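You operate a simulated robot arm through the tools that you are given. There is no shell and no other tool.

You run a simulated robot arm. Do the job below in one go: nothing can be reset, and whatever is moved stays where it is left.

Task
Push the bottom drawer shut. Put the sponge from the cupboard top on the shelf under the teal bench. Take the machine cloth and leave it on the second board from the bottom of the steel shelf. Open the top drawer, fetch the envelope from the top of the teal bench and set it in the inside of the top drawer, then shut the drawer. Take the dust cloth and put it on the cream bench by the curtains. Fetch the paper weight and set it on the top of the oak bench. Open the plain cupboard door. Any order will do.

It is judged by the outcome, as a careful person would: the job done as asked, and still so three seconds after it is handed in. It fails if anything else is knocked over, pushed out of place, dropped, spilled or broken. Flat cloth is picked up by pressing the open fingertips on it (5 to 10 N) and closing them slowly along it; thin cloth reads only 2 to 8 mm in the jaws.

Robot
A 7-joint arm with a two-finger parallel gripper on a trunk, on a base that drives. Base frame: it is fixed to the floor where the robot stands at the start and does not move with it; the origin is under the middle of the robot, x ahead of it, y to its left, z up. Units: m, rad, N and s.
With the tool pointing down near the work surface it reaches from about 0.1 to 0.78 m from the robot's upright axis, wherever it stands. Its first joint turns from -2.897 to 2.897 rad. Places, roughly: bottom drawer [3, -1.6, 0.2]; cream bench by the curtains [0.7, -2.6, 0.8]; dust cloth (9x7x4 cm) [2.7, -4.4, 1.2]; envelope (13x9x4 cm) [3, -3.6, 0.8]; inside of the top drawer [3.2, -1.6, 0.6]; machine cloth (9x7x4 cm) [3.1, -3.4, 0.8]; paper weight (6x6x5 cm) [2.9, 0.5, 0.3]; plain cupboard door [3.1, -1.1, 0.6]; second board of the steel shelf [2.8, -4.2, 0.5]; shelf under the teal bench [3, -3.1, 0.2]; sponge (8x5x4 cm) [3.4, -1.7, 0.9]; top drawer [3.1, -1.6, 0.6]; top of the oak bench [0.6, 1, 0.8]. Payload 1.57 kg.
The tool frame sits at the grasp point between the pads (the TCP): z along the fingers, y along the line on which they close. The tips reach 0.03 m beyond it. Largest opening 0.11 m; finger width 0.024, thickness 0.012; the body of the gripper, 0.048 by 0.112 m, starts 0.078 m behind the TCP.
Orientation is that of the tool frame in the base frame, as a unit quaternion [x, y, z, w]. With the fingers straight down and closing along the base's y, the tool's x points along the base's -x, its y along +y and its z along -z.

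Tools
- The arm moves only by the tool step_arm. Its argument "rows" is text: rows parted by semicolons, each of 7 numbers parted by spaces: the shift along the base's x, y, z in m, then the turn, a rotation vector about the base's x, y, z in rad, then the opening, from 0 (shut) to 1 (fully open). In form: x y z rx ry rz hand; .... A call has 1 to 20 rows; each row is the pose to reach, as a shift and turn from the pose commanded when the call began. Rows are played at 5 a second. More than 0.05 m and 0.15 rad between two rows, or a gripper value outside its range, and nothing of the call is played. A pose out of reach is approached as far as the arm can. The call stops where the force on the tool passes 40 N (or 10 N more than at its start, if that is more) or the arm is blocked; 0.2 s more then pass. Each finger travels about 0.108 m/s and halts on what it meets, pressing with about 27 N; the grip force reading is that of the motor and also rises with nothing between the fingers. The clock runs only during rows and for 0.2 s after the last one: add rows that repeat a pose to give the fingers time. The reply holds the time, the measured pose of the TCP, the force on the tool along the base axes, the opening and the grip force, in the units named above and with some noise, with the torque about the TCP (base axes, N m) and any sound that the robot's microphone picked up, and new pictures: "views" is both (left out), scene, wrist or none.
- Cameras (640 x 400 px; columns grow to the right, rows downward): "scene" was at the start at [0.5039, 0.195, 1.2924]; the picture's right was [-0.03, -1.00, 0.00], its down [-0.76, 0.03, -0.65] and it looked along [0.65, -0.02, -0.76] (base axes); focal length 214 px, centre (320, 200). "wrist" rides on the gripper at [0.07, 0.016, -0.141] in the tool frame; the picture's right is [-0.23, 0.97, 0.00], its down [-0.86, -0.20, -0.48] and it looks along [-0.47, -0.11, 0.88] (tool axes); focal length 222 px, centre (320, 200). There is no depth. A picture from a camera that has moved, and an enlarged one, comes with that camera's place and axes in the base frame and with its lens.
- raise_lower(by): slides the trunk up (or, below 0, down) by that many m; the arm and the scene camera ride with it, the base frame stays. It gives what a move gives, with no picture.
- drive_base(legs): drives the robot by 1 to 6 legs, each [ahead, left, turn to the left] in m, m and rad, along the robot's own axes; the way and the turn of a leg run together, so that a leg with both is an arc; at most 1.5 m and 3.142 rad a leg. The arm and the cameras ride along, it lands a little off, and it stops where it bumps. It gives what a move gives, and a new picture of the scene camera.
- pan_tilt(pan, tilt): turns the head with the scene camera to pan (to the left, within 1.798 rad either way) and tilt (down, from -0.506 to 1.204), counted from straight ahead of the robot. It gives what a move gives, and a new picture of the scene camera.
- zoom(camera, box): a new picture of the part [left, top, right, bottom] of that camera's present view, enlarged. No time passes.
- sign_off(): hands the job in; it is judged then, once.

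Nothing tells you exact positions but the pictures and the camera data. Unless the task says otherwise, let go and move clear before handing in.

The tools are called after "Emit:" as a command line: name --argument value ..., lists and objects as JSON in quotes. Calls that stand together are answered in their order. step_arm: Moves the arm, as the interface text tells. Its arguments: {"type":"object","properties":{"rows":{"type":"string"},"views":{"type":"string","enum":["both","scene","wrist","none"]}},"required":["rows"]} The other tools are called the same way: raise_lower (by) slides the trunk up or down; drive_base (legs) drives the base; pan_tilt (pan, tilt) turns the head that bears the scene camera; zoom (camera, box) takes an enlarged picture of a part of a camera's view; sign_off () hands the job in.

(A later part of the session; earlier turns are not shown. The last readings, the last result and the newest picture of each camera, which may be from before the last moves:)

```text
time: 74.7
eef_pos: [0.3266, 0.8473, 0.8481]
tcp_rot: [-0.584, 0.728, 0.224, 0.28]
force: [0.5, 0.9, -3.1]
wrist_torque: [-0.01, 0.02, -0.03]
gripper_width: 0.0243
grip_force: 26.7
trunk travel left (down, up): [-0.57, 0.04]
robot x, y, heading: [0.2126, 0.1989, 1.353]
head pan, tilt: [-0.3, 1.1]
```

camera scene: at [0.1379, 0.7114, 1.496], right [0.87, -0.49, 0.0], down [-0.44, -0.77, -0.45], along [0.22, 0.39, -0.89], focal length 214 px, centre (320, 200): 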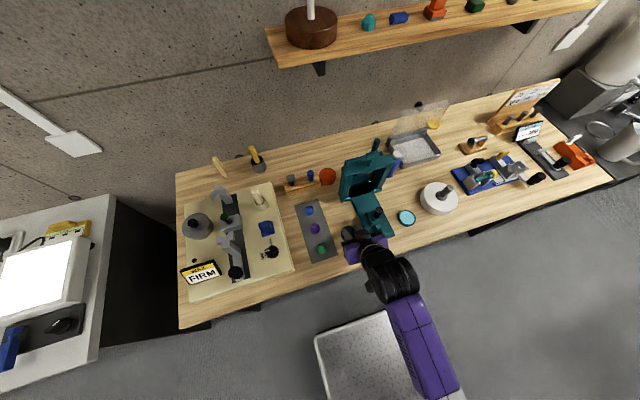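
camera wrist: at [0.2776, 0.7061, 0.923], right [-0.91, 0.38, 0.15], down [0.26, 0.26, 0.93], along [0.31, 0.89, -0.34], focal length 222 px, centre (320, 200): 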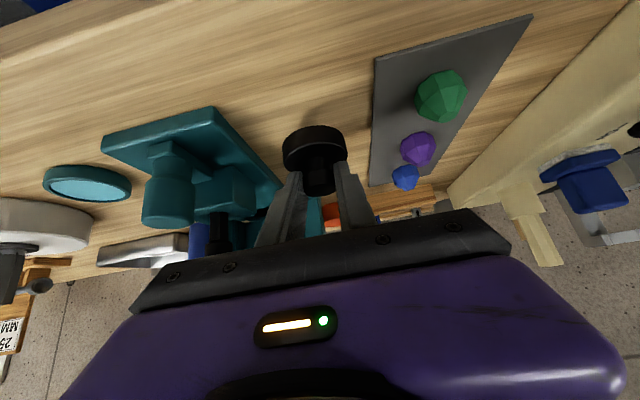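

Emit:
step_arm --rows "0 0 -0.003 0 0 0 0.05; 0 0 -0.006 0 0 0 0.05; 0 0 -0.008 0 0 0 0.05" --views "wrist"

```text
time: 75.6
eef_pos: [0.3294, 0.849, 0.8467]
tcp_rot: [-0.582, 0.726, 0.229, 0.285]
force: [0.0, -0.4, 11.0]
wrist_torque: [-0.22, 0.04, 0.01]
gripper_width: 0.0242
grip_force: 27.0
trunk travel left (down, up): [-0.57, 0.04]
robot x, y, heading: [0.2097, 0.1954, 1.355]
head pan, tilt: [-0.3, 1.1]
stopped in row 3: the force on the tool passed its limit at 42 N (the readings are from after the stop); the commanded pose is now the measured one
camera wrist: at [0.2799, 0.7087, 0.901], right [-0.91, 0.37, 0.15], down [0.26, 0.25, 0.93], along [0.31, 0.89, -0.33], focal length 222 px, centre (320, 200)
```

wrist: 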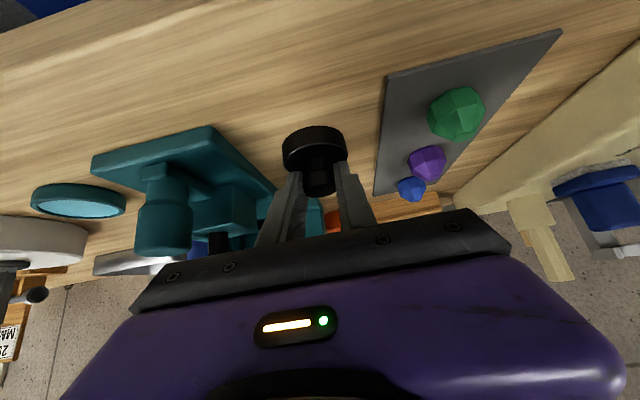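

It's resting on the bench. I release and back off.

Emit:
step_arm --rows "0 0 0.001 0 0 0 0.05; 0 0 0.001 0 0 0 0.2; 0 0 0.001 0 0 0 0.4; 0 0 0.001 0 0 0 0.45; 0 0 0.001 0 0 0 0.45" --views "none"

Emit:
step_arm --rows "-0.006 -0.025 0.03 0 0 0 0.45; -0.012 -0.05 0.06 0 0 0 0.45; -0.018 -0.08 0.09 0 0 0 0.45; -0.025 -0.11 0.11 0 0 0 0.45" --views "wrist"

```text
time: 76.8
eef_pos: [0.3281, 0.8493, 0.847]
tcp_rot: [-0.583, 0.726, 0.228, 0.284]
force: [-1.3, 0.5, 16.9]
wrist_torque: [0.18, -0.04, 0.08]
gripper_width: 0.0454
grip_force: 0.1
trunk travel left (down, up): [-0.57, 0.04]
robot x, y, heading: [0.2078, 0.2004, 1.354]
head pan, tilt: [-0.3, 1.1]
```

```text
time: 77.8
eef_pos: [0.3045, 0.7371, 0.9444]
tcp_rot: [-0.583, 0.727, 0.227, 0.284]
force: [-0.4, -0.1, 0.0]
wrist_torque: [-0.01, -0.03, 0.01]
gripper_width: 0.0496
grip_force: 0.1
out of reach, approached as far as the arm can: row 4
trunk travel left (down, up): [-0.57, 0.04]
robot x, y, heading: [0.2077, 0.2001, 1.353]
head pan, tilt: [-0.3, 1.1]
camera wrist: at [0.2564, 0.597, 0.9999], right [-0.91, 0.38, 0.15], down [0.26, 0.25, 0.93], along [0.31, 0.89, -0.33], focal length 222 px, centre (320, 200)
```

wrist: 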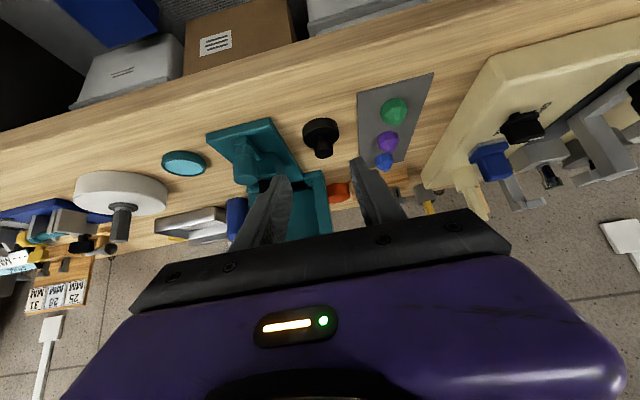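

The paper weight stands on the oak bench. Next I go to the cupboards.

Emit:
drive_base --legs '[[-0.16, 0, 0], [0, 0, -1.55], [1.25, 0, 0], [1.15, 0, 0]]'

Emit:
pan_tilt --pan -0.9 --tilt 0.6

```text
time: 94.4
eef_pos: [3.1, -0.4251, 0.9432]
tcp_rot: [0.077, 0.928, -0.03, 0.363]
force: [0.8, 0.2, 0.2]
wrist_torque: [0.01, -0.02, -0.03]
gripper_width: 0.0493
grip_force: 0.1
trunk travel left (down, up): [-0.57, 0.04]
robot x, y, heading: [2.5548, -0.3605, -0.166]
head pan, tilt: [-0.3, 1.1]
camera scene: at [3.067, -0.2622, 1.4961], right [-0.45, -0.89, 0.0], down [-0.8, 0.4, -0.45], along [0.41, -0.2, -0.89], focal length 214 px, centre (320, 200)
```

scene: 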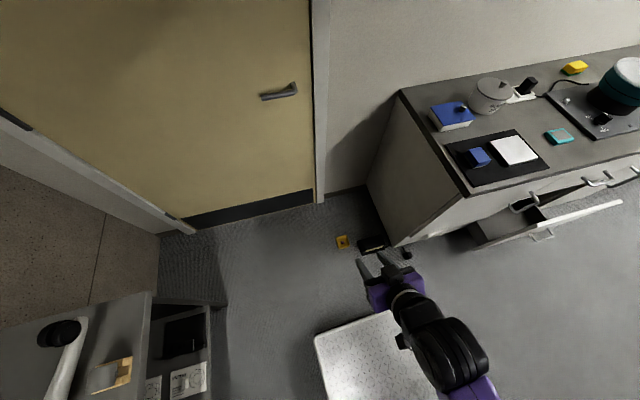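

```text
time: 95.4
eef_pos: [3.0995, -0.425, 0.9437]
tcp_rot: [0.078, 0.928, -0.03, 0.363]
force: [0.8, -0.8, -0.1]
wrist_torque: [0.01, 0.01, 0.03]
gripper_width: 0.0493
grip_force: 0.0
trunk travel left (down, up): [-0.57, 0.04]
robot x, y, heading: [2.5582, -0.3577, -0.162]
head pan, tilt: [-0.901, 0.6]
camera scene: at [3.0535, -0.3112, 1.5346], right [-0.87, -0.48, 0.0], down [-0.27, 0.49, -0.82], along [0.4, -0.72, -0.57], focal length 214 px, centre (320, 200)
```

scene: 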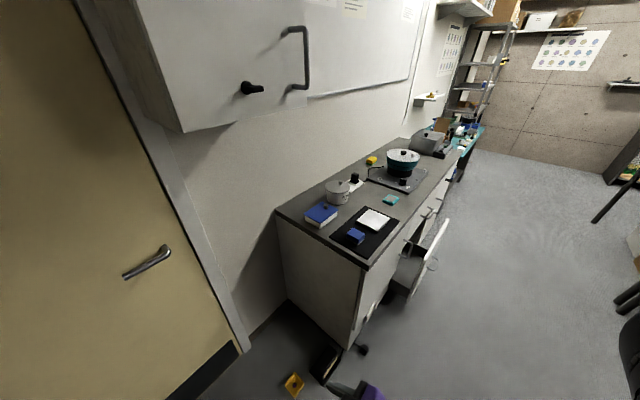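

I strafe right along the aisle to stand in front of the drawers.

Emit:
drive_base --legs '[[0, 0, -0.035], [0, -1.05, 0]]'

Emit:
pan_tilt --pan -0.1 --tilt 0.9

Emit:
pan_tilt --pan -0.1 --tilt 0.5

```text
time: 101.2
eef_pos: [2.8818, -1.4908, 0.9462]
tcp_rot: [0.097, 0.926, -0.038, 0.362]
force: [-0.6, 0.0, -0.3]
wrist_torque: [-0.01, 0.03, 0.01]
gripper_width: 0.0494
grip_force: 0.0
trunk travel left (down, up): [-0.57, 0.04]
robot x, y, heading: [2.339, -1.4017, -0.206]
head pan, tilt: [-0.901, 0.6]
camera scene: at [2.8399, -1.3755, 1.5347], right [-0.89, -0.45, 0.0], down [-0.25, 0.51, -0.83], along [0.37, -0.74, -0.56], focal length 214 px, centre (320, 200)
```

scene: 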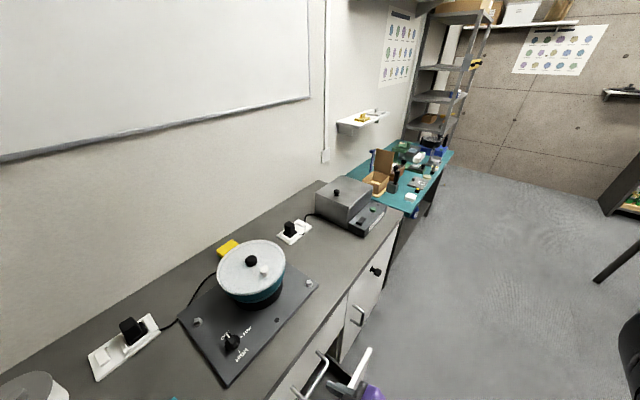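

```text
time: 102.3
eef_pos: [2.8823, -1.4914, 0.9443]
tcp_rot: [0.096, 0.926, -0.037, 0.362]
force: [0.4, 0.3, -0.6]
wrist_torque: [0.01, 0.01, 0.01]
gripper_width: 0.0494
grip_force: 0.1
trunk travel left (down, up): [-0.57, 0.04]
robot x, y, heading: [2.3389, -1.4028, -0.209]
head pan, tilt: [-0.099, 0.901]
camera scene: at [2.8724, -1.3193, 1.5099], right [-0.3, -0.95, 0.0], down [-0.75, 0.24, -0.62], along [0.59, -0.19, -0.78], focal length 214 px, centre (320, 200)
```

scene: 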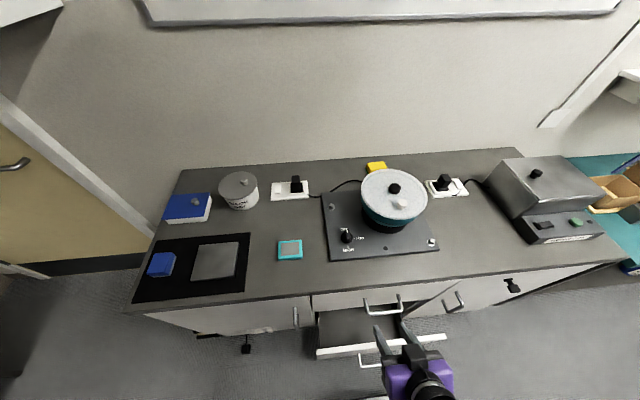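

```text
time: 103.2
eef_pos: [2.8819, -1.492, 0.9435]
tcp_rot: [0.096, 0.926, -0.037, 0.362]
force: [-0.7, 0.9, -1.1]
wrist_torque: [0.01, 0.02, 0.0]
gripper_width: 0.0495
grip_force: 0.0
trunk travel left (down, up): [-0.57, 0.04]
robot x, y, heading: [2.3424, -1.4044, -0.209]
head pan, tilt: [-0.099, 0.499]
camera scene: at [2.8871, -1.3239, 1.5437], right [-0.3, -0.95, 0.0], down [-0.46, 0.14, -0.88], along [0.84, -0.26, -0.48], focal length 214 px, centre (320, 200)
```

scene: 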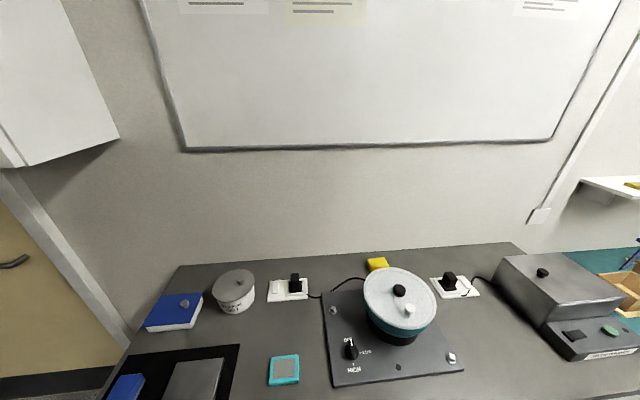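

The yellow block behind the pot should be the sponge. I zoom in on the cupboard top and front.

Emit:
pan_tilt --pan -0.3 --tilt 0.8

Emit:
zoom --camera "scene" --box '[220, 120, 420, 245]'

Emit:
zoom --camera "scene" --box '[200, 240, 456, 400]'

```text
time: 104.0
eef_pos: [2.8809, -1.4903, 0.945]
tcp_rot: [0.096, 0.926, -0.037, 0.362]
force: [0.3, -0.3, -0.1]
wrist_torque: [-0.02, 0.01, 0.02]
gripper_width: 0.0496
grip_force: 0.1
trunk travel left (down, up): [-0.57, 0.04]
robot x, y, heading: [2.3418, -1.4035, -0.204]
head pan, tilt: [-0.3, 0.799]
camera scene: at [2.871, -1.3356, 1.5179], right [-0.48, -0.87, 0.0], down [-0.63, 0.35, -0.7], along [0.61, -0.34, -0.72], focal length 214 px, centre (320, 200)
```

scene: 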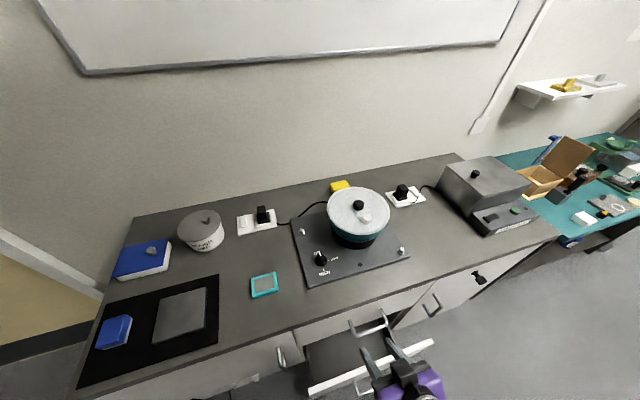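

```text
3.20 times, centred on (320, 182) of scene
camera zoom: at [2.871, -1.3356, 1.5179], right [-0.48, -0.87, 0.0], down [-0.63, 0.35, -0.7], along [0.61, -0.34, -0.72], focal length 686 px, centre (320, 256)
```

zoom: 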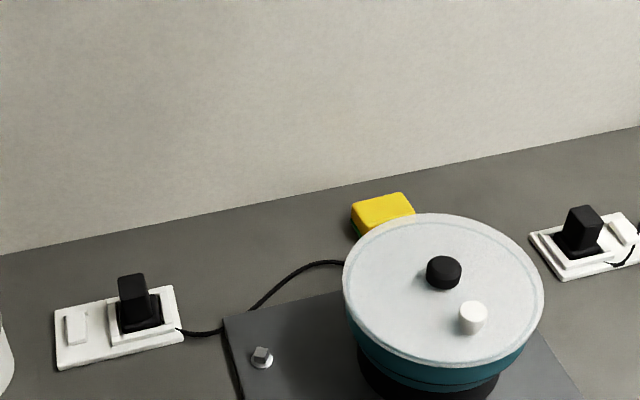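

```text
2.50 times, centred on (328, 320) of scene
camera zoom: at [2.871, -1.3356, 1.5179], right [-0.48, -0.87, 0.0], down [-0.63, 0.35, -0.7], along [0.61, -0.34, -0.72], focal length 536 px, centre (300, -100)
```

zoom: 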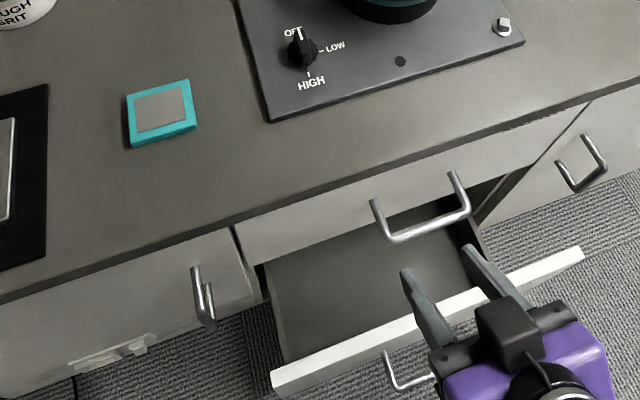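

The sponge (yellow, green underside) is at about (3.42, −1.73, 0.90), tucked behind the pot. First the bottom drawer: I close the fingers, pull the arm back and lower it, to push the drawer face (z 0.10–0.55).

Emit:
step_arm --rows "0 0 -0.03 0 0 0 0.2; -0.03 0.006 -0.06 0 0 0 0; -0.07 0.014 -0.09 0 0 0 0; -0.11 0.022 -0.12 0 0 0 0; -0.14 0.028 -0.15 0 0 0 0" --views "none"

Emit:
raise_lower --by -0.4

Emit:
pan_tilt --pan -0.3 --tilt 1.0

```text
refused: row 3 steps farther than a row can; nothing moved
```

```text
time: 107.2
eef_pos: [2.8885, -1.4936, 0.5834]
tcp_rot: [0.097, 0.921, -0.04, 0.376]
force: [-1.1, 0.7, 5.6]
wrist_torque: [-0.15, -0.04, 0.02]
gripper_width: 0.0492
grip_force: 0.1
trunk travel left (down, up): [-0.2, 0.41]
robot x, y, heading: [2.3441, -1.4025, -0.205]
head pan, tilt: [-0.3, 0.799]
stopped: the force on the tool passed its limit at 53 N (the readings are from after the stop); the commanded pose is now the measured one
```

```text
time: 107.9
eef_pos: [2.8875, -1.4919, 0.5837]
tcp_rot: [0.097, 0.92, -0.04, 0.376]
force: [2.2, -0.2, 7.1]
wrist_torque: [-0.15, -0.07, -0.01]
gripper_width: 0.0494
grip_force: 0.2
trunk travel left (down, up): [-0.2, 0.41]
robot x, y, heading: [2.3414, -1.4013, -0.203]
head pan, tilt: [-0.3, 1.0]
camera scene: at [2.8612, -1.3303, 1.1324], right [-0.49, -0.87, 0.0], down [-0.74, 0.41, -0.54], along [0.47, -0.26, -0.84], focal length 214 px, centre (320, 200)
```

scene: 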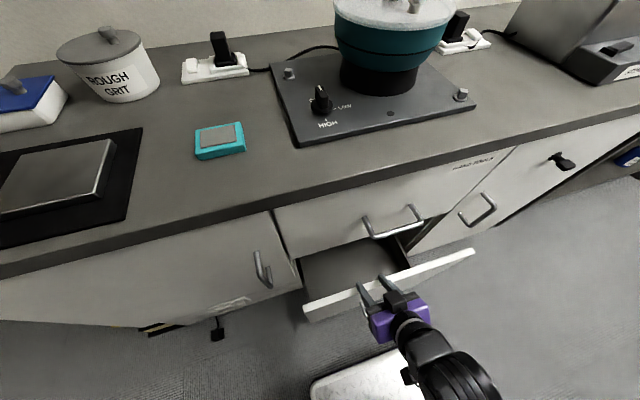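

A row was refused while the trunk still went down, so the tips came to rest on the drawer's top edge. I lift off and retract properly, one call at a time.

Emit:
raise_lower --by 0.08

```text
time: 109.1
eef_pos: [2.8874, -1.4917, 0.663]
tcp_rot: [0.096, 0.921, -0.039, 0.375]
force: [-0.4, 0.9, -0.2]
wrist_torque: [-0.01, 0.03, -0.01]
gripper_width: 0.0495
grip_force: 0.0
trunk travel left (down, up): [-0.28, 0.33]
robot x, y, heading: [2.3402, -1.4034, -0.206]
head pan, tilt: [-0.3, 1.0]
```

Emit:
step_arm --rows "-0.04 0.008 0 0 0 0 0.3; -0.07 0.014 -0.02 0 0 0 0; -0.1 0.02 -0.05 0 0 0 0; -0.13 0.026 -0.08 0 0 0 0; -0.16 0.032 -0.11 0 0 0 0; -0.18 0.036 -0.15 0 0 0 0; -0.18 0.036 -0.18 0 0 0 0" --views "none"

```text
time: 110.7
eef_pos: [2.7093, -1.4584, 0.481]
tcp_rot: [0.097, 0.921, -0.04, 0.375]
force: [-0.5, 0.7, -0.5]
wrist_torque: [0.0, 0.02, 0.03]
gripper_width: 0.0001
grip_force: 21.6
out of reach, approached as far as the arm can: row 1
trunk travel left (down, up): [-0.28, 0.33]
robot x, y, heading: [2.3432, -1.4041, -0.202]
head pan, tilt: [-0.3, 1.0]
```

Now pushing the drawer face in with closed fingers.

Emit:
step_arm --rows "0.03 -0.058 0 0 0 0 0; 0.075 -0.067 0 0 0 0 0; 0.119 -0.076 0 0 0 0 0; 0.14 -0.08 0 0 0 0 0; 0.16 -0.084 0 0 0 0 0; 0.18 -0.088 0 0 0 0 0; 0.2 -0.092 0 0 0 0 0; 0.22 -0.096 0 0 0 0 0" --views "scene"

```text
refused: row 1 steps farther than a row can; nothing moved
```

Emit:
step_arm --rows "0.015 -0.03 0 0 0 0 0; 0.03 -0.058 0 0 0 0 0; 0.074 -0.067 0 0 0 0 0; 0.118 -0.076 0 0 0 0 0; 0.14 -0.08 0 0 0 0 0; 0.16 -0.084 0 0 0 0 0; 0.18 -0.088 0 0 0 0 0; 0.2 -0.092 0 0 0 0 0; 0.22 -0.096 0 0 0 0 0" --views "scene"

```text
time: 112.7
eef_pos: [2.927, -1.555, 0.4815]
tcp_rot: [0.095, 0.921, -0.038, 0.375]
force: [0.0, -0.2, 0.0]
wrist_torque: [0.02, -0.03, 0.0]
gripper_width: 0.0
grip_force: 21.7
trunk travel left (down, up): [-0.28, 0.33]
robot x, y, heading: [2.3402, -1.4026, -0.208]
head pan, tilt: [-0.3, 1.0]
camera scene: at [2.8612, -1.3303, 1.2123], right [-0.49, -0.87, 0.0], down [-0.74, 0.41, -0.54], along [0.47, -0.26, -0.84], focal length 214 px, centre (320, 200)
```

scene: 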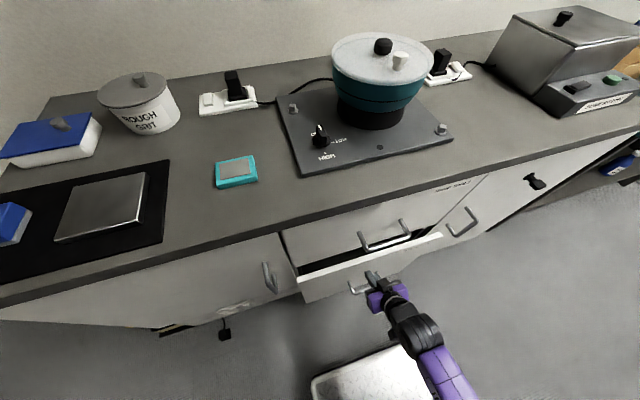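

The drawer is sliding in. I continue.

Emit:
step_arm --rows "0.02 -0.004 0 0 0 0 0; 0.04 -0.008 0 0 0 0 0; 0.06 -0.012 0 0 0 0 0; 0.075 -0.016 0 0 0 0 0; 0.09 -0.019 0 0 0 0 0; 0.105 -0.022 0 0 0 0 0" --views "scene"

```text
time: 113.5
eef_pos: [2.9774, -1.564, 0.4807]
tcp_rot: [0.095, 0.923, -0.038, 0.372]
force: [-4.7, 0.7, 2.1]
wrist_torque: [-0.02, 0.01, 0.01]
gripper_width: 0.0
grip_force: 20.7
trunk travel left (down, up): [-0.28, 0.33]
robot x, y, heading: [2.3372, -1.4003, -0.206]
head pan, tilt: [-0.3, 1.0]
stopped in row 3: the force on the tool passed its limit at 139 N (the readings are from after the stop); the commanded pose is now the measured one
camera scene: at [2.861, -1.3303, 1.2124], right [-0.49, -0.87, 0.0], down [-0.74, 0.41, -0.54], along [0.47, -0.26, -0.84], focal length 214 px, centre (320, 200)
```

scene: 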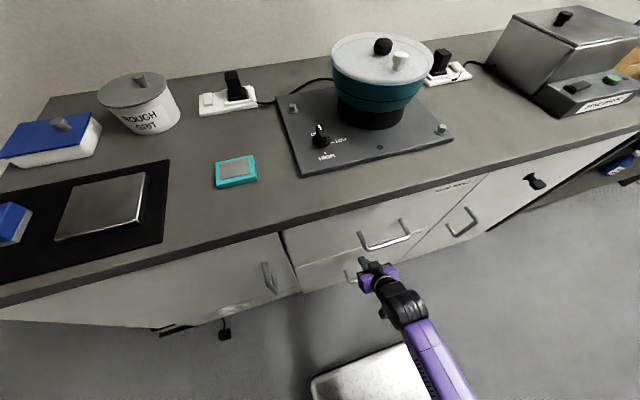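

The bottom drawer is fully in. I back off, raise, and look at the top drawer's handle (bar at about (2.96, −1.576, 0.70)).

Emit:
step_arm --rows "-0.04 0.008 0 0 0 0 0; -0.08 0.016 0 0 0 0 0; -0.12 0.024 0 0 0 0 0.3; -0.16 0.033 0 0 0 0 0.6" --views "none"

Emit:
zoom --camera "scene" --box '[240, 170, 520, 345]'

```text
time: 114.5
eef_pos: [2.8161, -1.5269, 0.4791]
tcp_rot: [0.097, 0.923, -0.039, 0.371]
force: [0.8, -0.6, -0.2]
wrist_torque: [0.04, -0.02, -0.01]
gripper_width: 0.066
grip_force: 0.0
trunk travel left (down, up): [-0.28, 0.33]
robot x, y, heading: [2.3388, -1.4028, -0.205]
head pan, tilt: [-0.3, 1.0]
```

```text
2.29 times, centred on (380, 258) of scene
camera zoom: at [2.8614, -1.3303, 1.2122], right [-0.49, -0.87, 0.0], down [-0.74, 0.41, -0.54], along [0.47, -0.26, -0.84], focal length 490 px, centre (183, 69)
```

zoom: 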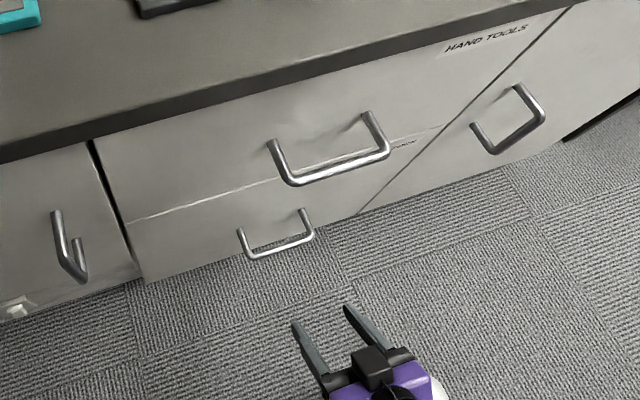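

The bottom drawer is flush. Now I raise the trunk and roll the gripper 90° so that the fingers close above and below the handle bar.

Emit:
raise_lower --by 0.25

Emit:
step_arm --rows "0 0 0 0.095 -0.020 -0.101 0.8; 0 0 0 0.190 -0.039 -0.202 1; 0 0 0 0.285 -0.059 -0.303 1; 0 0 0 0.381 -0.079 -0.404 1; 0 0 0 0.476 -0.099 -0.505 1; 0 0 0 0.571 -0.118 -0.606 1; 0 0 0 0.666 -0.138 -0.708 1; 0 0 0 0.761 -0.158 -0.809 1; 0 0 0 0.856 -0.177 -0.910 1; 0 0 0 0.951 -0.197 -1.011 1; 0 0 0 1.068 -0.221 -1.134 1" --views "both"

```text
time: 117.1
eef_pos: [2.816, -1.5267, 0.7297]
tcp_rot: [0.097, 0.922, -0.039, 0.372]
force: [-0.3, 0.0, -0.4]
wrist_torque: [0.02, -0.01, -0.01]
gripper_width: 0.066
grip_force: 0.0
trunk travel left (down, up): [-0.53, 0.08]
robot x, y, heading: [2.3431, -1.4013, -0.207]
head pan, tilt: [-0.3, 1.0]
```

```text
refused: row 11 steps farther than a row can; nothing moved
```

Emit:
step_arm --rows "0 0 0 0.095 -0.020 -0.101 0.8; 0 0 0 0.190 -0.039 -0.202 1; 0 0 0 0.285 -0.059 -0.303 1; 0 0 0 0.381 -0.079 -0.404 1; 0 0 0 0.476 -0.099 -0.505 1; 0 0 0 0.571 -0.118 -0.606 1; 0 0 0 0.666 -0.138 -0.708 1; 0 0 0 0.761 -0.158 -0.809 1; 0 0 0 0.856 -0.177 -0.910 1; 0 0 0 0.951 -0.197 -1.011 1; 0 0 0 1.01 -0.209 -1.073 1; 0 0 0 1.068 -0.221 -1.134 1" --views "both"

```text
time: 119.7
eef_pos: [2.8166, -1.528, 0.7284]
tcp_rot: [0.722, 0.583, 0.235, 0.288]
force: [0.3, -0.4, -0.2]
wrist_torque: [0.02, 0.02, 0.02]
gripper_width: 0.11
grip_force: 0.2
trunk travel left (down, up): [-0.53, 0.08]
robot x, y, heading: [2.3461, -1.4036, -0.209]
head pan, tilt: [-0.3, 1.0]
camera scene: at [2.8612, -1.3303, 1.4623], right [-0.49, -0.87, 0.0], down [-0.74, 0.41, -0.54], along [0.47, -0.26, -0.84], focal length 214 px, centre (320, 200)
camera wrist: at [2.7472, -1.4428, 0.8416], right [0.64, -0.37, 0.67], down [-0.64, -0.74, 0.2], along [0.42, -0.56, -0.71], focal length 222 px, centre (320, 200)
```

scene: 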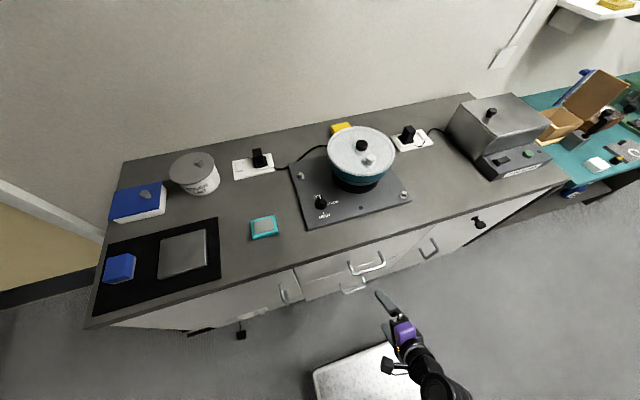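
wrist: 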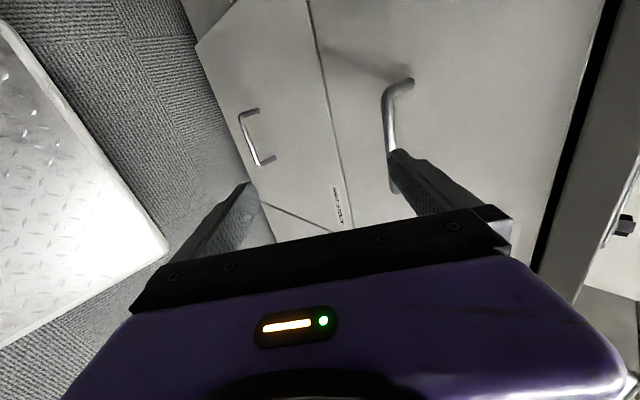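

Emit:
step_arm --rows "0.04 -0.02 0.01 0 0 0 0.7; 0.08 -0.039 0.026 0 0 0 0.45; 0.08 -0.039 0.026 0 0 0 0.4; 0.08 -0.039 0.026 0 0 0 0.4" --views "wrist"

Emit:
zoom --camera "scene" --box '[300, 200, 460, 300]'

```text
time: 120.7
eef_pos: [2.8983, -1.5669, 0.7578]
tcp_rot: [0.721, 0.585, 0.236, 0.288]
force: [-0.2, 0.6, -0.4]
wrist_torque: [-0.02, -0.01, 0.0]
gripper_width: 0.0441
grip_force: 0.1
trunk travel left (down, up): [-0.53, 0.08]
robot x, y, heading: [2.3454, -1.3999, -0.21]
head pan, tilt: [-0.3, 1.0]
camera wrist: at [2.8283, -1.4821, 0.8701], right [0.64, -0.37, 0.67], down [-0.64, -0.74, 0.2], along [0.42, -0.56, -0.71], focal length 222 px, centre (320, 200)
```

wrist: 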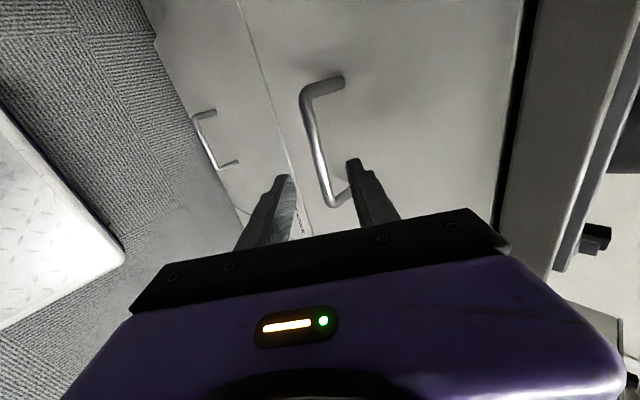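

```text
4.00 times, centred on (380, 250) of scene
camera zoom: at [2.8612, -1.3303, 1.4623], right [-0.49, -0.87, 0.0], down [-0.74, 0.41, -0.54], along [0.47, -0.26, -0.84], focal length 858 px, centre (80, 0)
```

zoom: 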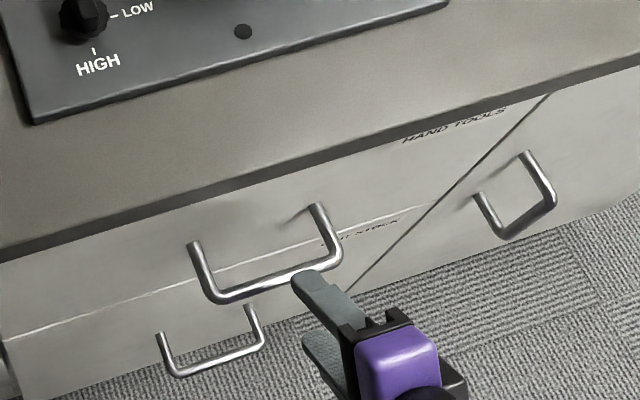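

The numbers agree: bar centre ≈(2.95, −1.574, 0.696). I advance along the tool axis so that one finger passes behind the bar, then close.

Emit:
step_arm --rows "0.015 -0.003 -0.018 0 0 0 0.4; 0.03 -0.006 -0.036 0 0 0 0.4; 0.044 -0.009 -0.053 0 0 0 0.4" --views "wrist"

```text
time: 121.5
eef_pos: [2.9421, -1.5766, 0.702]
tcp_rot: [0.721, 0.584, 0.236, 0.288]
force: [-0.9, -0.1, 0.2]
wrist_torque: [0.05, 0.01, 0.0]
gripper_width: 0.0442
grip_force: 0.0
trunk travel left (down, up): [-0.53, 0.08]
robot x, y, heading: [2.3411, -1.4011, -0.205]
head pan, tilt: [-0.3, 1.0]
camera wrist: at [2.8718, -1.4916, 0.8143], right [0.64, -0.37, 0.67], down [-0.64, -0.74, 0.2], along [0.42, -0.56, -0.71], focal length 222 px, centre (320, 200)
```

wrist: 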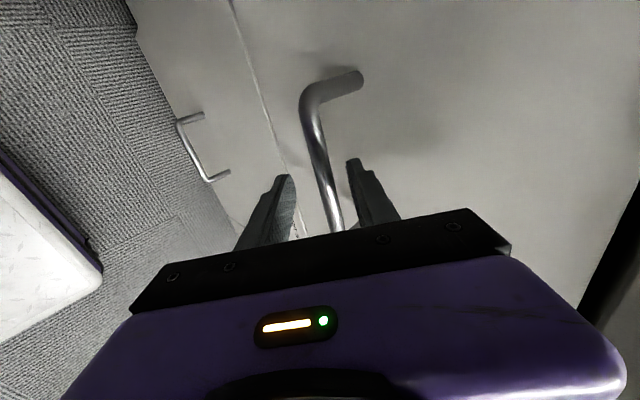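

The bar lies between the fingers. I close on it.

Emit:
step_arm --rows "0 0 0 0 0 0 0.25; 0 0 0 0 0 0 0.12; 0 0 0 0 0 0 0; 0 0 0 0 0 0 0; 0 0 0 0 0 0 0" --views "none"

```text
time: 122.7
eef_pos: [2.9424, -1.5776, 0.7041]
tcp_rot: [0.72, 0.584, 0.237, 0.29]
force: [1.6, 2.4, 25.1]
wrist_torque: [-0.39, -0.09, 0.46]
gripper_width: 0.0148
grip_force: 31.2
trunk travel left (down, up): [-0.53, 0.08]
robot x, y, heading: [2.3437, -1.4012, -0.207]
head pan, tilt: [-0.3, 1.0]
```

Emit:
step_arm --rows "-0.01 0.002 0.003 0 0 0 0; -0.025 0.005 0.003 0 0 0 0; -0.05 0.01 0.003 0 0 0 0; -0.08 0.0165 0.003 0 0 0 0; -0.11 0.0225 0.003 0 0 0 0" --views "scene"

```text
time: 123.9
eef_pos: [2.8271, -1.5518, 0.7045]
tcp_rot: [0.722, 0.584, 0.236, 0.287]
force: [-1.1, -6.4, 3.9]
wrist_torque: [-0.36, 0.21, 0.27]
gripper_width: 0.0147
grip_force: 30.5
trunk travel left (down, up): [-0.53, 0.08]
robot x, y, heading: [2.3408, -1.4027, -0.206]
head pan, tilt: [-0.3, 1.0]
camera scene: at [2.8612, -1.3304, 1.4624], right [-0.49, -0.87, 0.0], down [-0.74, 0.41, -0.54], along [0.47, -0.26, -0.84], focal length 214 px, centre (320, 200)
```

scene: 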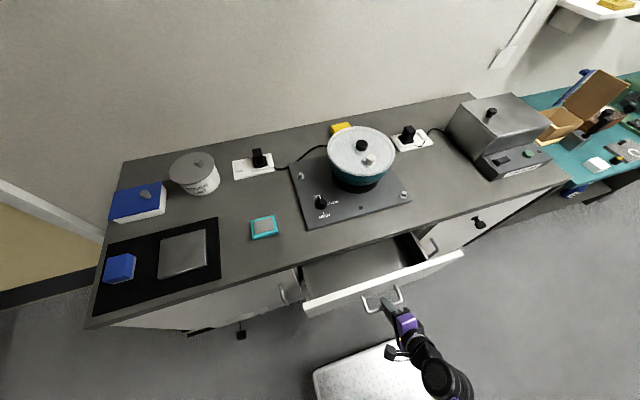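

The drawer is coming out. I pull a further ~14 cm.

Emit:
step_arm --rows "-0.025 0.005 0 0 0 0 0; -0.05 0.01 0 0 0 0 0; -0.075 0.015 0 0 0 0 0; -0.1 0.02 0 0 0 0 0; -0.12 0.024 0 0 0 0 0; -0.14 0.028 0 0 0 0 0" --views "scene"

```text
time: 125.3
eef_pos: [2.6879, -1.5254, 0.704]
tcp_rot: [0.722, 0.584, 0.235, 0.286]
force: [-4.0, -11.7, -12.1]
wrist_torque: [-0.03, 0.19, 0.97]
gripper_width: 0.0147
grip_force: 30.5
trunk travel left (down, up): [-0.53, 0.08]
robot x, y, heading: [2.3409, -1.4027, -0.209]
head pan, tilt: [-0.3, 1.0]
camera scene: at [2.8613, -1.3305, 1.4621], right [-0.49, -0.87, 0.0], down [-0.74, 0.41, -0.54], along [0.47, -0.26, -0.84], focal length 214 px, centre (320, 200)
```

scene: 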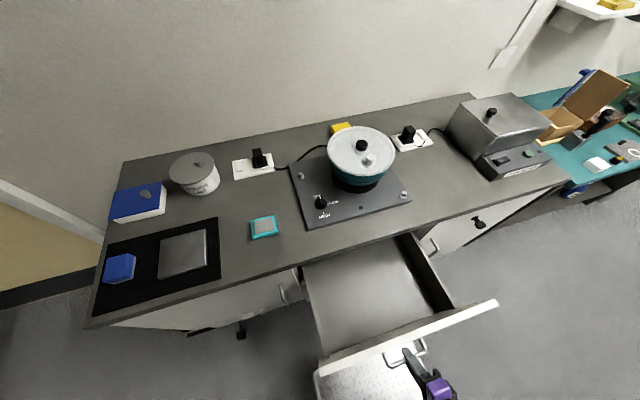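

The drawer is about 25 cm open and empty. I let go and lift the fingers straight off the bar with the trunk.

Emit:
step_arm --rows "0 0 0 0 0 0 0.2; 0 0 0 0 0 0 0.4; 0 0 0 0 0 0 0.58; 0 0 0 0 0 0 0.58" --views "wrist"

```text
time: 126.3
eef_pos: [2.6894, -1.525, 0.7054]
tcp_rot: [0.721, 0.584, 0.236, 0.287]
force: [-0.1, 0.0, -0.4]
wrist_torque: [0.02, -0.01, 0.02]
gripper_width: 0.0637
grip_force: 0.1
trunk travel left (down, up): [-0.53, 0.08]
robot x, y, heading: [2.3416, -1.3998, -0.208]
head pan, tilt: [-0.3, 1.0]
camera wrist: at [2.6202, -1.4402, 0.8179], right [0.64, -0.37, 0.67], down [-0.64, -0.74, 0.2], along [0.42, -0.56, -0.71], focal length 222 px, centre (320, 200)
```

wrist: 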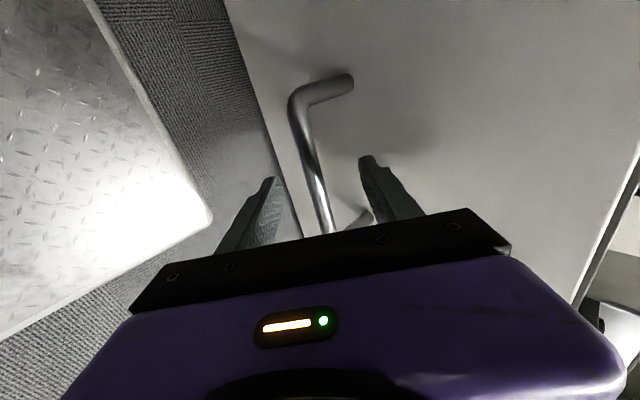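

Emit:
raise_lower --by 0.045

Emit:
drive_base --legs '[[-0.12, 0, 0]]'

```text
time: 127.2
eef_pos: [2.6908, -1.5256, 0.7508]
tcp_rot: [0.721, 0.584, 0.236, 0.288]
force: [0.2, 0.2, -0.6]
wrist_torque: [0.0, -0.02, 0.0]
gripper_width: 0.0636
grip_force: 0.0
trunk travel left (down, up): [-0.575, 0.035]
robot x, y, heading: [2.3401, -1.4039, -0.206]
head pan, tilt: [-0.3, 1.0]
```

```text
time: 128.4
eef_pos: [2.5658, -1.5002, 0.7503]
tcp_rot: [0.721, 0.584, 0.235, 0.288]
force: [0.8, 0.0, 0.7]
wrist_torque: [0.0, -0.03, 0.0]
gripper_width: 0.0639
grip_force: 0.2
trunk travel left (down, up): [-0.575, 0.035]
robot x, y, heading: [2.22, -1.3808, -0.207]
head pan, tilt: [-0.3, 1.0]
camera scene: at [2.7375, -1.3043, 1.5073], right [-0.49, -0.87, 0.0], down [-0.74, 0.41, -0.54], along [0.47, -0.26, -0.84], focal length 214 px, centre (320, 200)
```

scene: 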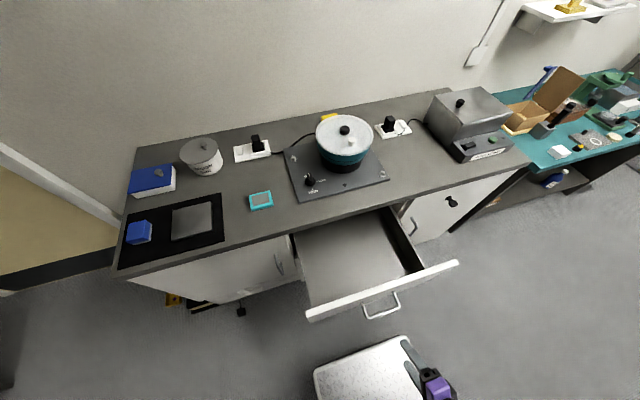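

Before strafing right I check the clearance to the central bench behind me.

Emit:
pan_tilt --pan -1.75 --tilt 0.7

```text
time: 130.0
eef_pos: [2.5659, -1.4983, 0.751]
tcp_rot: [0.721, 0.584, 0.235, 0.288]
force: [-0.6, -1.0, 0.4]
wrist_torque: [0.0, 0.0, -0.02]
gripper_width: 0.0637
grip_force: 0.0
trunk travel left (down, up): [-0.575, 0.035]
robot x, y, heading: [2.2182, -1.3785, -0.207]
head pan, tilt: [-1.751, 0.7]
camera scene: at [2.6445, -1.3492, 1.5307], right [-0.93, 0.38, 0.0], down [0.24, 0.6, -0.76], along [-0.29, -0.71, -0.64], focal length 214 px, centre (320, 200)
```

scene: 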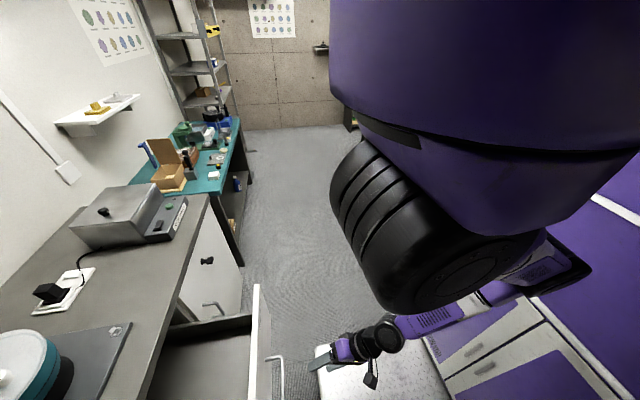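

The aisle ahead looks clear. I strafe right past the drawer toward the wall teal bench.

Emit:
drive_base --legs '[[0.03, -0.5, 0], [0.05, -0.8, 0]]'

Emit:
pan_tilt --pan -0.2 --tilt 0.8

Emit:
pan_tilt --pan -0.7 --tilt 0.6

```text
time: 136.8
eef_pos: [2.3647, -2.775, 0.7502]
tcp_rot: [0.725, 0.581, 0.234, 0.289]
force: [-0.6, 0.1, -0.9]
wrist_torque: [0.01, 0.01, -0.02]
gripper_width: 0.0639
grip_force: 0.0
trunk travel left (down, up): [-0.575, 0.035]
robot x, y, heading: [2.0151, -2.6525, -0.216]
head pan, tilt: [-1.751, 0.7]
camera scene: at [2.445, -2.626, 1.5307], right [-0.92, 0.39, 0.0], down [0.25, 0.59, -0.76], along [-0.3, -0.71, -0.64], focal length 214 px, centre (320, 200)
```

scene: 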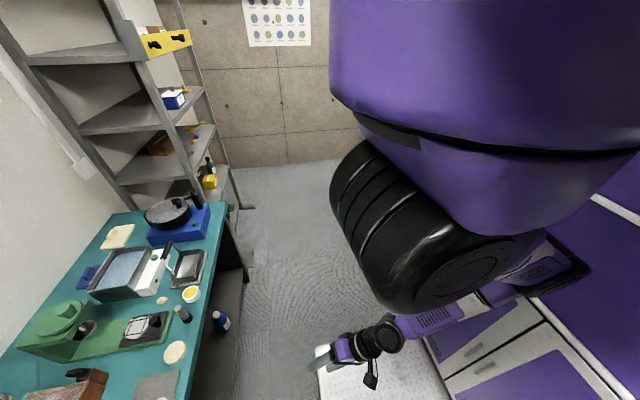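

```text
time: 138.4
eef_pos: [2.3658, -2.7749, 0.7499]
tcp_rot: [0.724, 0.58, 0.234, 0.289]
force: [0.5, 0.5, 0.1]
wrist_torque: [0.04, -0.02, 0.01]
gripper_width: 0.0637
grip_force: 0.2
trunk travel left (down, up): [-0.575, 0.035]
robot x, y, heading: [2.0224, -2.6483, -0.225]
head pan, tilt: [-0.201, 0.799]
camera scene: at [2.5515, -2.5805, 1.5225], right [-0.41, -0.91, 0.0], down [-0.66, 0.29, -0.7], along [0.64, -0.28, -0.72], focal length 214 px, centre (320, 200)
```

scene: 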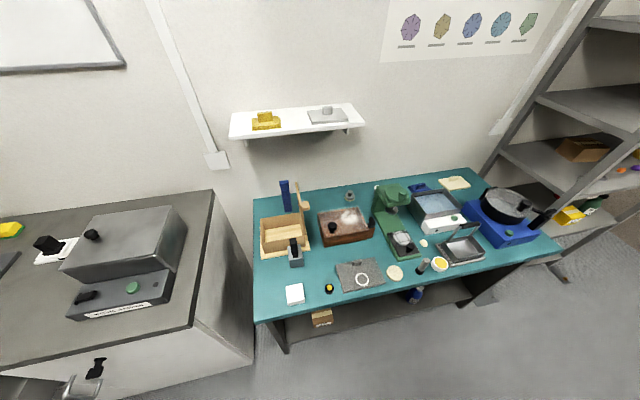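

```text
time: 139.3
eef_pos: [2.3661, -2.774, 0.7492]
tcp_rot: [0.724, 0.581, 0.235, 0.289]
force: [0.0, 0.6, -0.2]
wrist_torque: [0.02, -0.02, -0.03]
gripper_width: 0.0639
grip_force: 0.0
trunk travel left (down, up): [-0.575, 0.035]
robot x, y, heading: [2.0208, -2.65, -0.216]
head pan, tilt: [-0.7, 0.6]
camera scene: at [2.5316, -2.6178, 1.5393], right [-0.79, -0.61, 0.0], down [-0.34, 0.45, -0.82], along [0.5, -0.65, -0.57], focal length 214 px, centre (320, 200)
```

scene: 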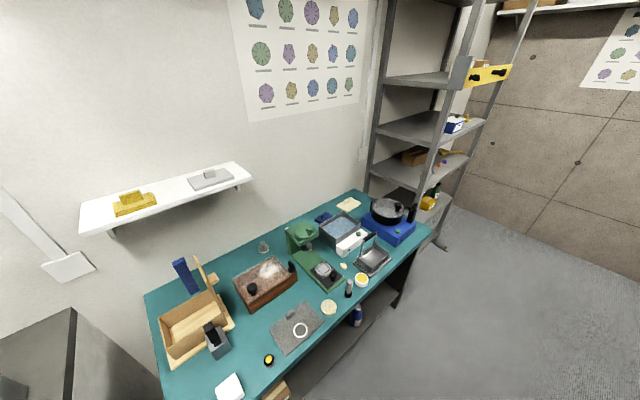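

Envelope and machine cloth project to the back right of this bench (beige item, and a blue item behind the tray). I zoom in.

Emit:
pan_tilt --pan -0.4 --tilt 0.8

Emit:
zoom --camera "scene" --box '[290, 130, 490, 255]'

Emit:
zoom --camera "scene" --box '[170, 240, 430, 400]'

```text
time: 140.1
eef_pos: [2.3651, -2.7753, 0.7498]
tcp_rot: [0.725, 0.58, 0.234, 0.289]
force: [0.4, 0.2, -0.8]
wrist_torque: [-0.01, -0.01, 0.01]
gripper_width: 0.0638
grip_force: 0.0
trunk travel left (down, up): [-0.575, 0.035]
robot x, y, heading: [2.016, -2.6485, -0.218]
head pan, tilt: [-0.4, 0.799]
camera scene: at [2.5436, -2.5944, 1.5225], right [-0.58, -0.82, 0.0], down [-0.58, 0.41, -0.7], along [0.57, -0.4, -0.72], focal length 214 px, centre (320, 200)
```

scene: 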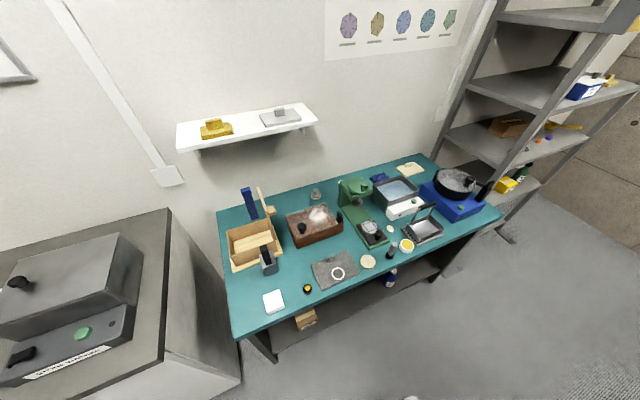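

```text
3.20 times, centred on (390, 192) of scene
camera zoom: at [2.5436, -2.5944, 1.5225], right [-0.58, -0.82, 0.0], down [-0.58, 0.41, -0.7], along [0.57, -0.4, -0.72], focal length 686 px, centre (96, 224)
```

zoom: 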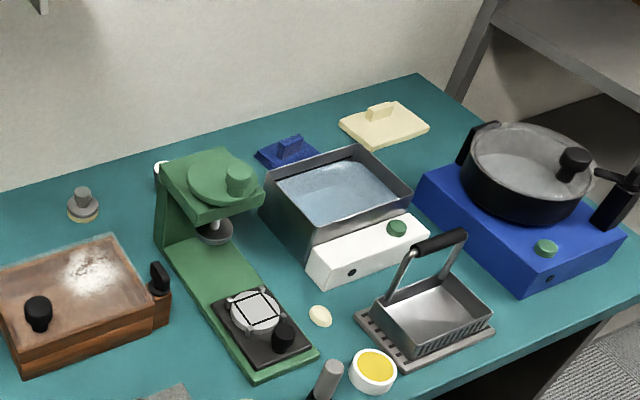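

```text
2.46 times, centred on (300, 320) of scene
camera zoom: at [2.5436, -2.5944, 1.5225], right [-0.58, -0.82, 0.0], down [-0.58, 0.41, -0.7], along [0.57, -0.4, -0.72], focal length 528 px, centre (369, -95)
```

zoom: 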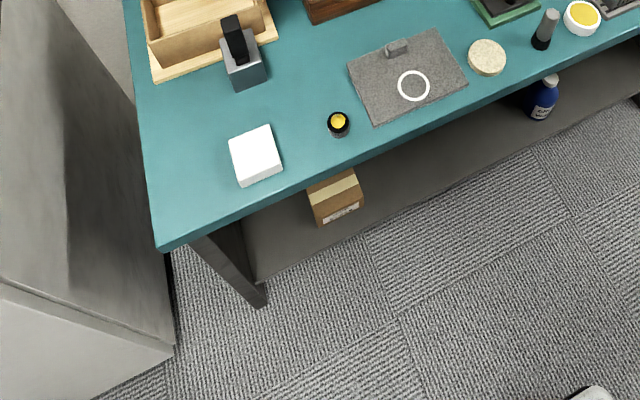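

The envelope (cream, with a raised tab) is near (3.03, −3.53) and the blue machine cloth (with tab) near (3.06, −3.34); bench top z≈0.79. I set the tool upright and high first, since reaching that deep needs me to stand sideways to the bench.

Emit:
step_arm --rows "0.025 -0.005 0.033 0.026 0.125 0 0.6; 0.049 -0.01 0.067 0.052 0.249 0 0.6; 0.074 -0.016 0.1 0.079 0.374 0 0.6; 0.098 -0.021 0.133 0.105 0.499 0 0.6; 0.123 -0.026 0.167 0.131 0.623 0 0.6; 0.147 -0.031 0.2 0.157 0.748 0 0.6; 0.147 -0.031 0.24 0.157 0.748 0 0.6; 0.147 -0.031 0.28 0.157 0.748 0 0.6" --views "none"

```text
time: 142.1
eef_pos: [2.5551, -2.7834, 1.0157]
tcp_rot: [0.727, 0.687, -0.002, 0.0]
force: [0.0, 0.8, 0.8]
wrist_torque: [-0.07, -0.02, -0.01]
gripper_width: 0.0657
grip_force: 0.0
out of reach, approached as far as the arm can: row 7, 8
trunk travel left (down, up): [-0.575, 0.035]
robot x, y, heading: [2.0178, -2.6463, -0.214]
head pan, tilt: [-0.4, 0.799]
stopped in row 8: the arm was blocked; the commanded pose is now the measured one
```

Emit:
drive_base --legs '[[0.08, 0, 0], [0, 0, -1.556]]'

```text
time: 147.0
eef_pos: [1.9621, -3.2033, 1.0154]
tcp_rot: [1.0, -0.027, -0.003, -0.002]
force: [0.0, 0.1, -0.8]
wrist_torque: [0.0, 0.0, 0.02]
gripper_width: 0.066
grip_force: 0.1
trunk travel left (down, up): [-0.575, 0.035]
robot x, y, heading: [2.0913, -2.6646, -1.781]
head pan, tilt: [-0.4, 0.799]
camera scene: at [2.1539, -3.1935, 1.5224], right [-0.82, 0.57, 0.0], down [0.41, 0.59, -0.7], along [-0.4, -0.57, -0.72], focal length 214 px, centre (320, 200)
```

scene: 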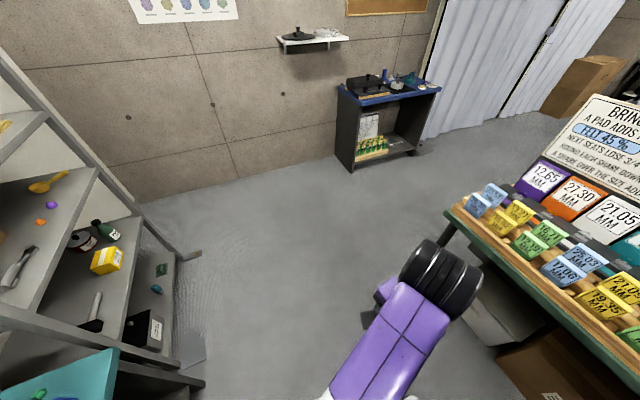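

I have a good view of the steel shelf and lower boards. Now I swing the arm to the left side (toward the bench) while still well away from it.

Emit:
step_arm --rows "0.048 -0.009 0 0 0 0.088 0.6; 0.097 -0.014 0 0 0 0.176 0.6; 0.145 -0.015 0 0 0 0.264 0.6; 0.193 -0.011 0 0 0 0.352 0.6; 0.240 -0.003 0 0 0 0.44 0.6; 0.287 0.010 0 0 0 0.528 0.6; 0.332 0.026 0 0 0 0.616 0.6; 0.376 0.046 0 0 0 0.704 0.6; 0.418 0.070 0 0 0 0.792 0.6" --views "none"

```text
time: 149.0
eef_pos: [2.381, -3.1318, 1.0116]
tcp_rot: [0.932, 0.361, -0.002, -0.002]
force: [1.1, -0.8, 0.2]
wrist_torque: [0.02, -0.03, -0.03]
gripper_width: 0.0659
grip_force: 0.0
trunk travel left (down, up): [-0.575, 0.035]
robot x, y, heading: [2.096, -2.6648, -1.787]
head pan, tilt: [-0.4, 0.799]
```

Emit:
step_arm --rows "0.0406 0.0277 0 0 0 0.07 0.6; 0.0779 0.0586 0 0 0 0.14 0.6; 0.1126 0.0927 0 0 0 0.21 0.6; 0.1441 0.1296 0 0 0 0.28 0.6; 0.1723 0.1693 0 0 0 0.35 0.6; 0.1969 0.2113 0 0 0 0.42 0.6; 0.2178 0.2552 0 0 0 0.49 0.6; 0.2347 0.3009 0 0 0 0.56 0.6; 0.2469 0.3457 0 0 0 0.63 0.6" --views "wrist"

Emit:
pan_tilt --pan 1.2 --tilt 0.8

```text
time: 151.0
eef_pos: [2.6297, -2.7884, 1.0184]
tcp_rot: [0.774, 0.633, -0.003, 0.0]
force: [-0.6, 0.2, -0.1]
wrist_torque: [-0.02, -0.02, 0.01]
gripper_width: 0.0659
grip_force: 0.0
trunk travel left (down, up): [-0.575, 0.035]
robot x, y, heading: [2.0928, -2.6655, -1.781]
head pan, tilt: [-0.4, 0.799]
camera wrist: at [2.6594, -2.7241, 1.1584], right [0.91, -0.42, 0.0], down [-0.36, -0.8, 0.48], along [-0.2, -0.44, -0.88], focal length 222 px, centre (320, 200)
```

wrist: 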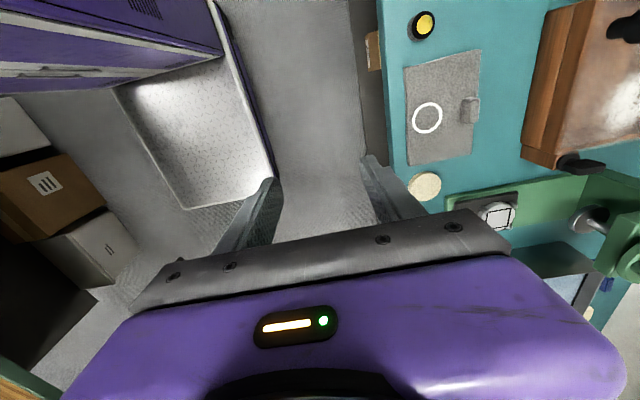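

```text
time: 152.6
eef_pos: [2.6294, -2.7894, 1.0184]
tcp_rot: [0.774, 0.633, -0.003, 0.0]
force: [0.0, 0.4, -0.5]
wrist_torque: [-0.04, -0.02, -0.02]
gripper_width: 0.066
grip_force: 0.1
trunk travel left (down, up): [-0.575, 0.035]
robot x, y, heading: [2.0964, -2.668, -1.78]
head pan, tilt: [1.201, 0.799]
camera scene: at [2.2676, -3.1717, 1.5224], right [-0.55, -0.84, 0.0], down [-0.6, 0.39, -0.7], along [0.58, -0.38, -0.72], focal length 214 px, centre (320, 200)
```

scene: 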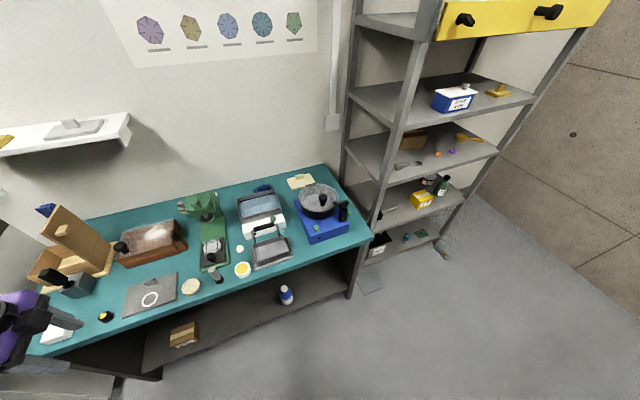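

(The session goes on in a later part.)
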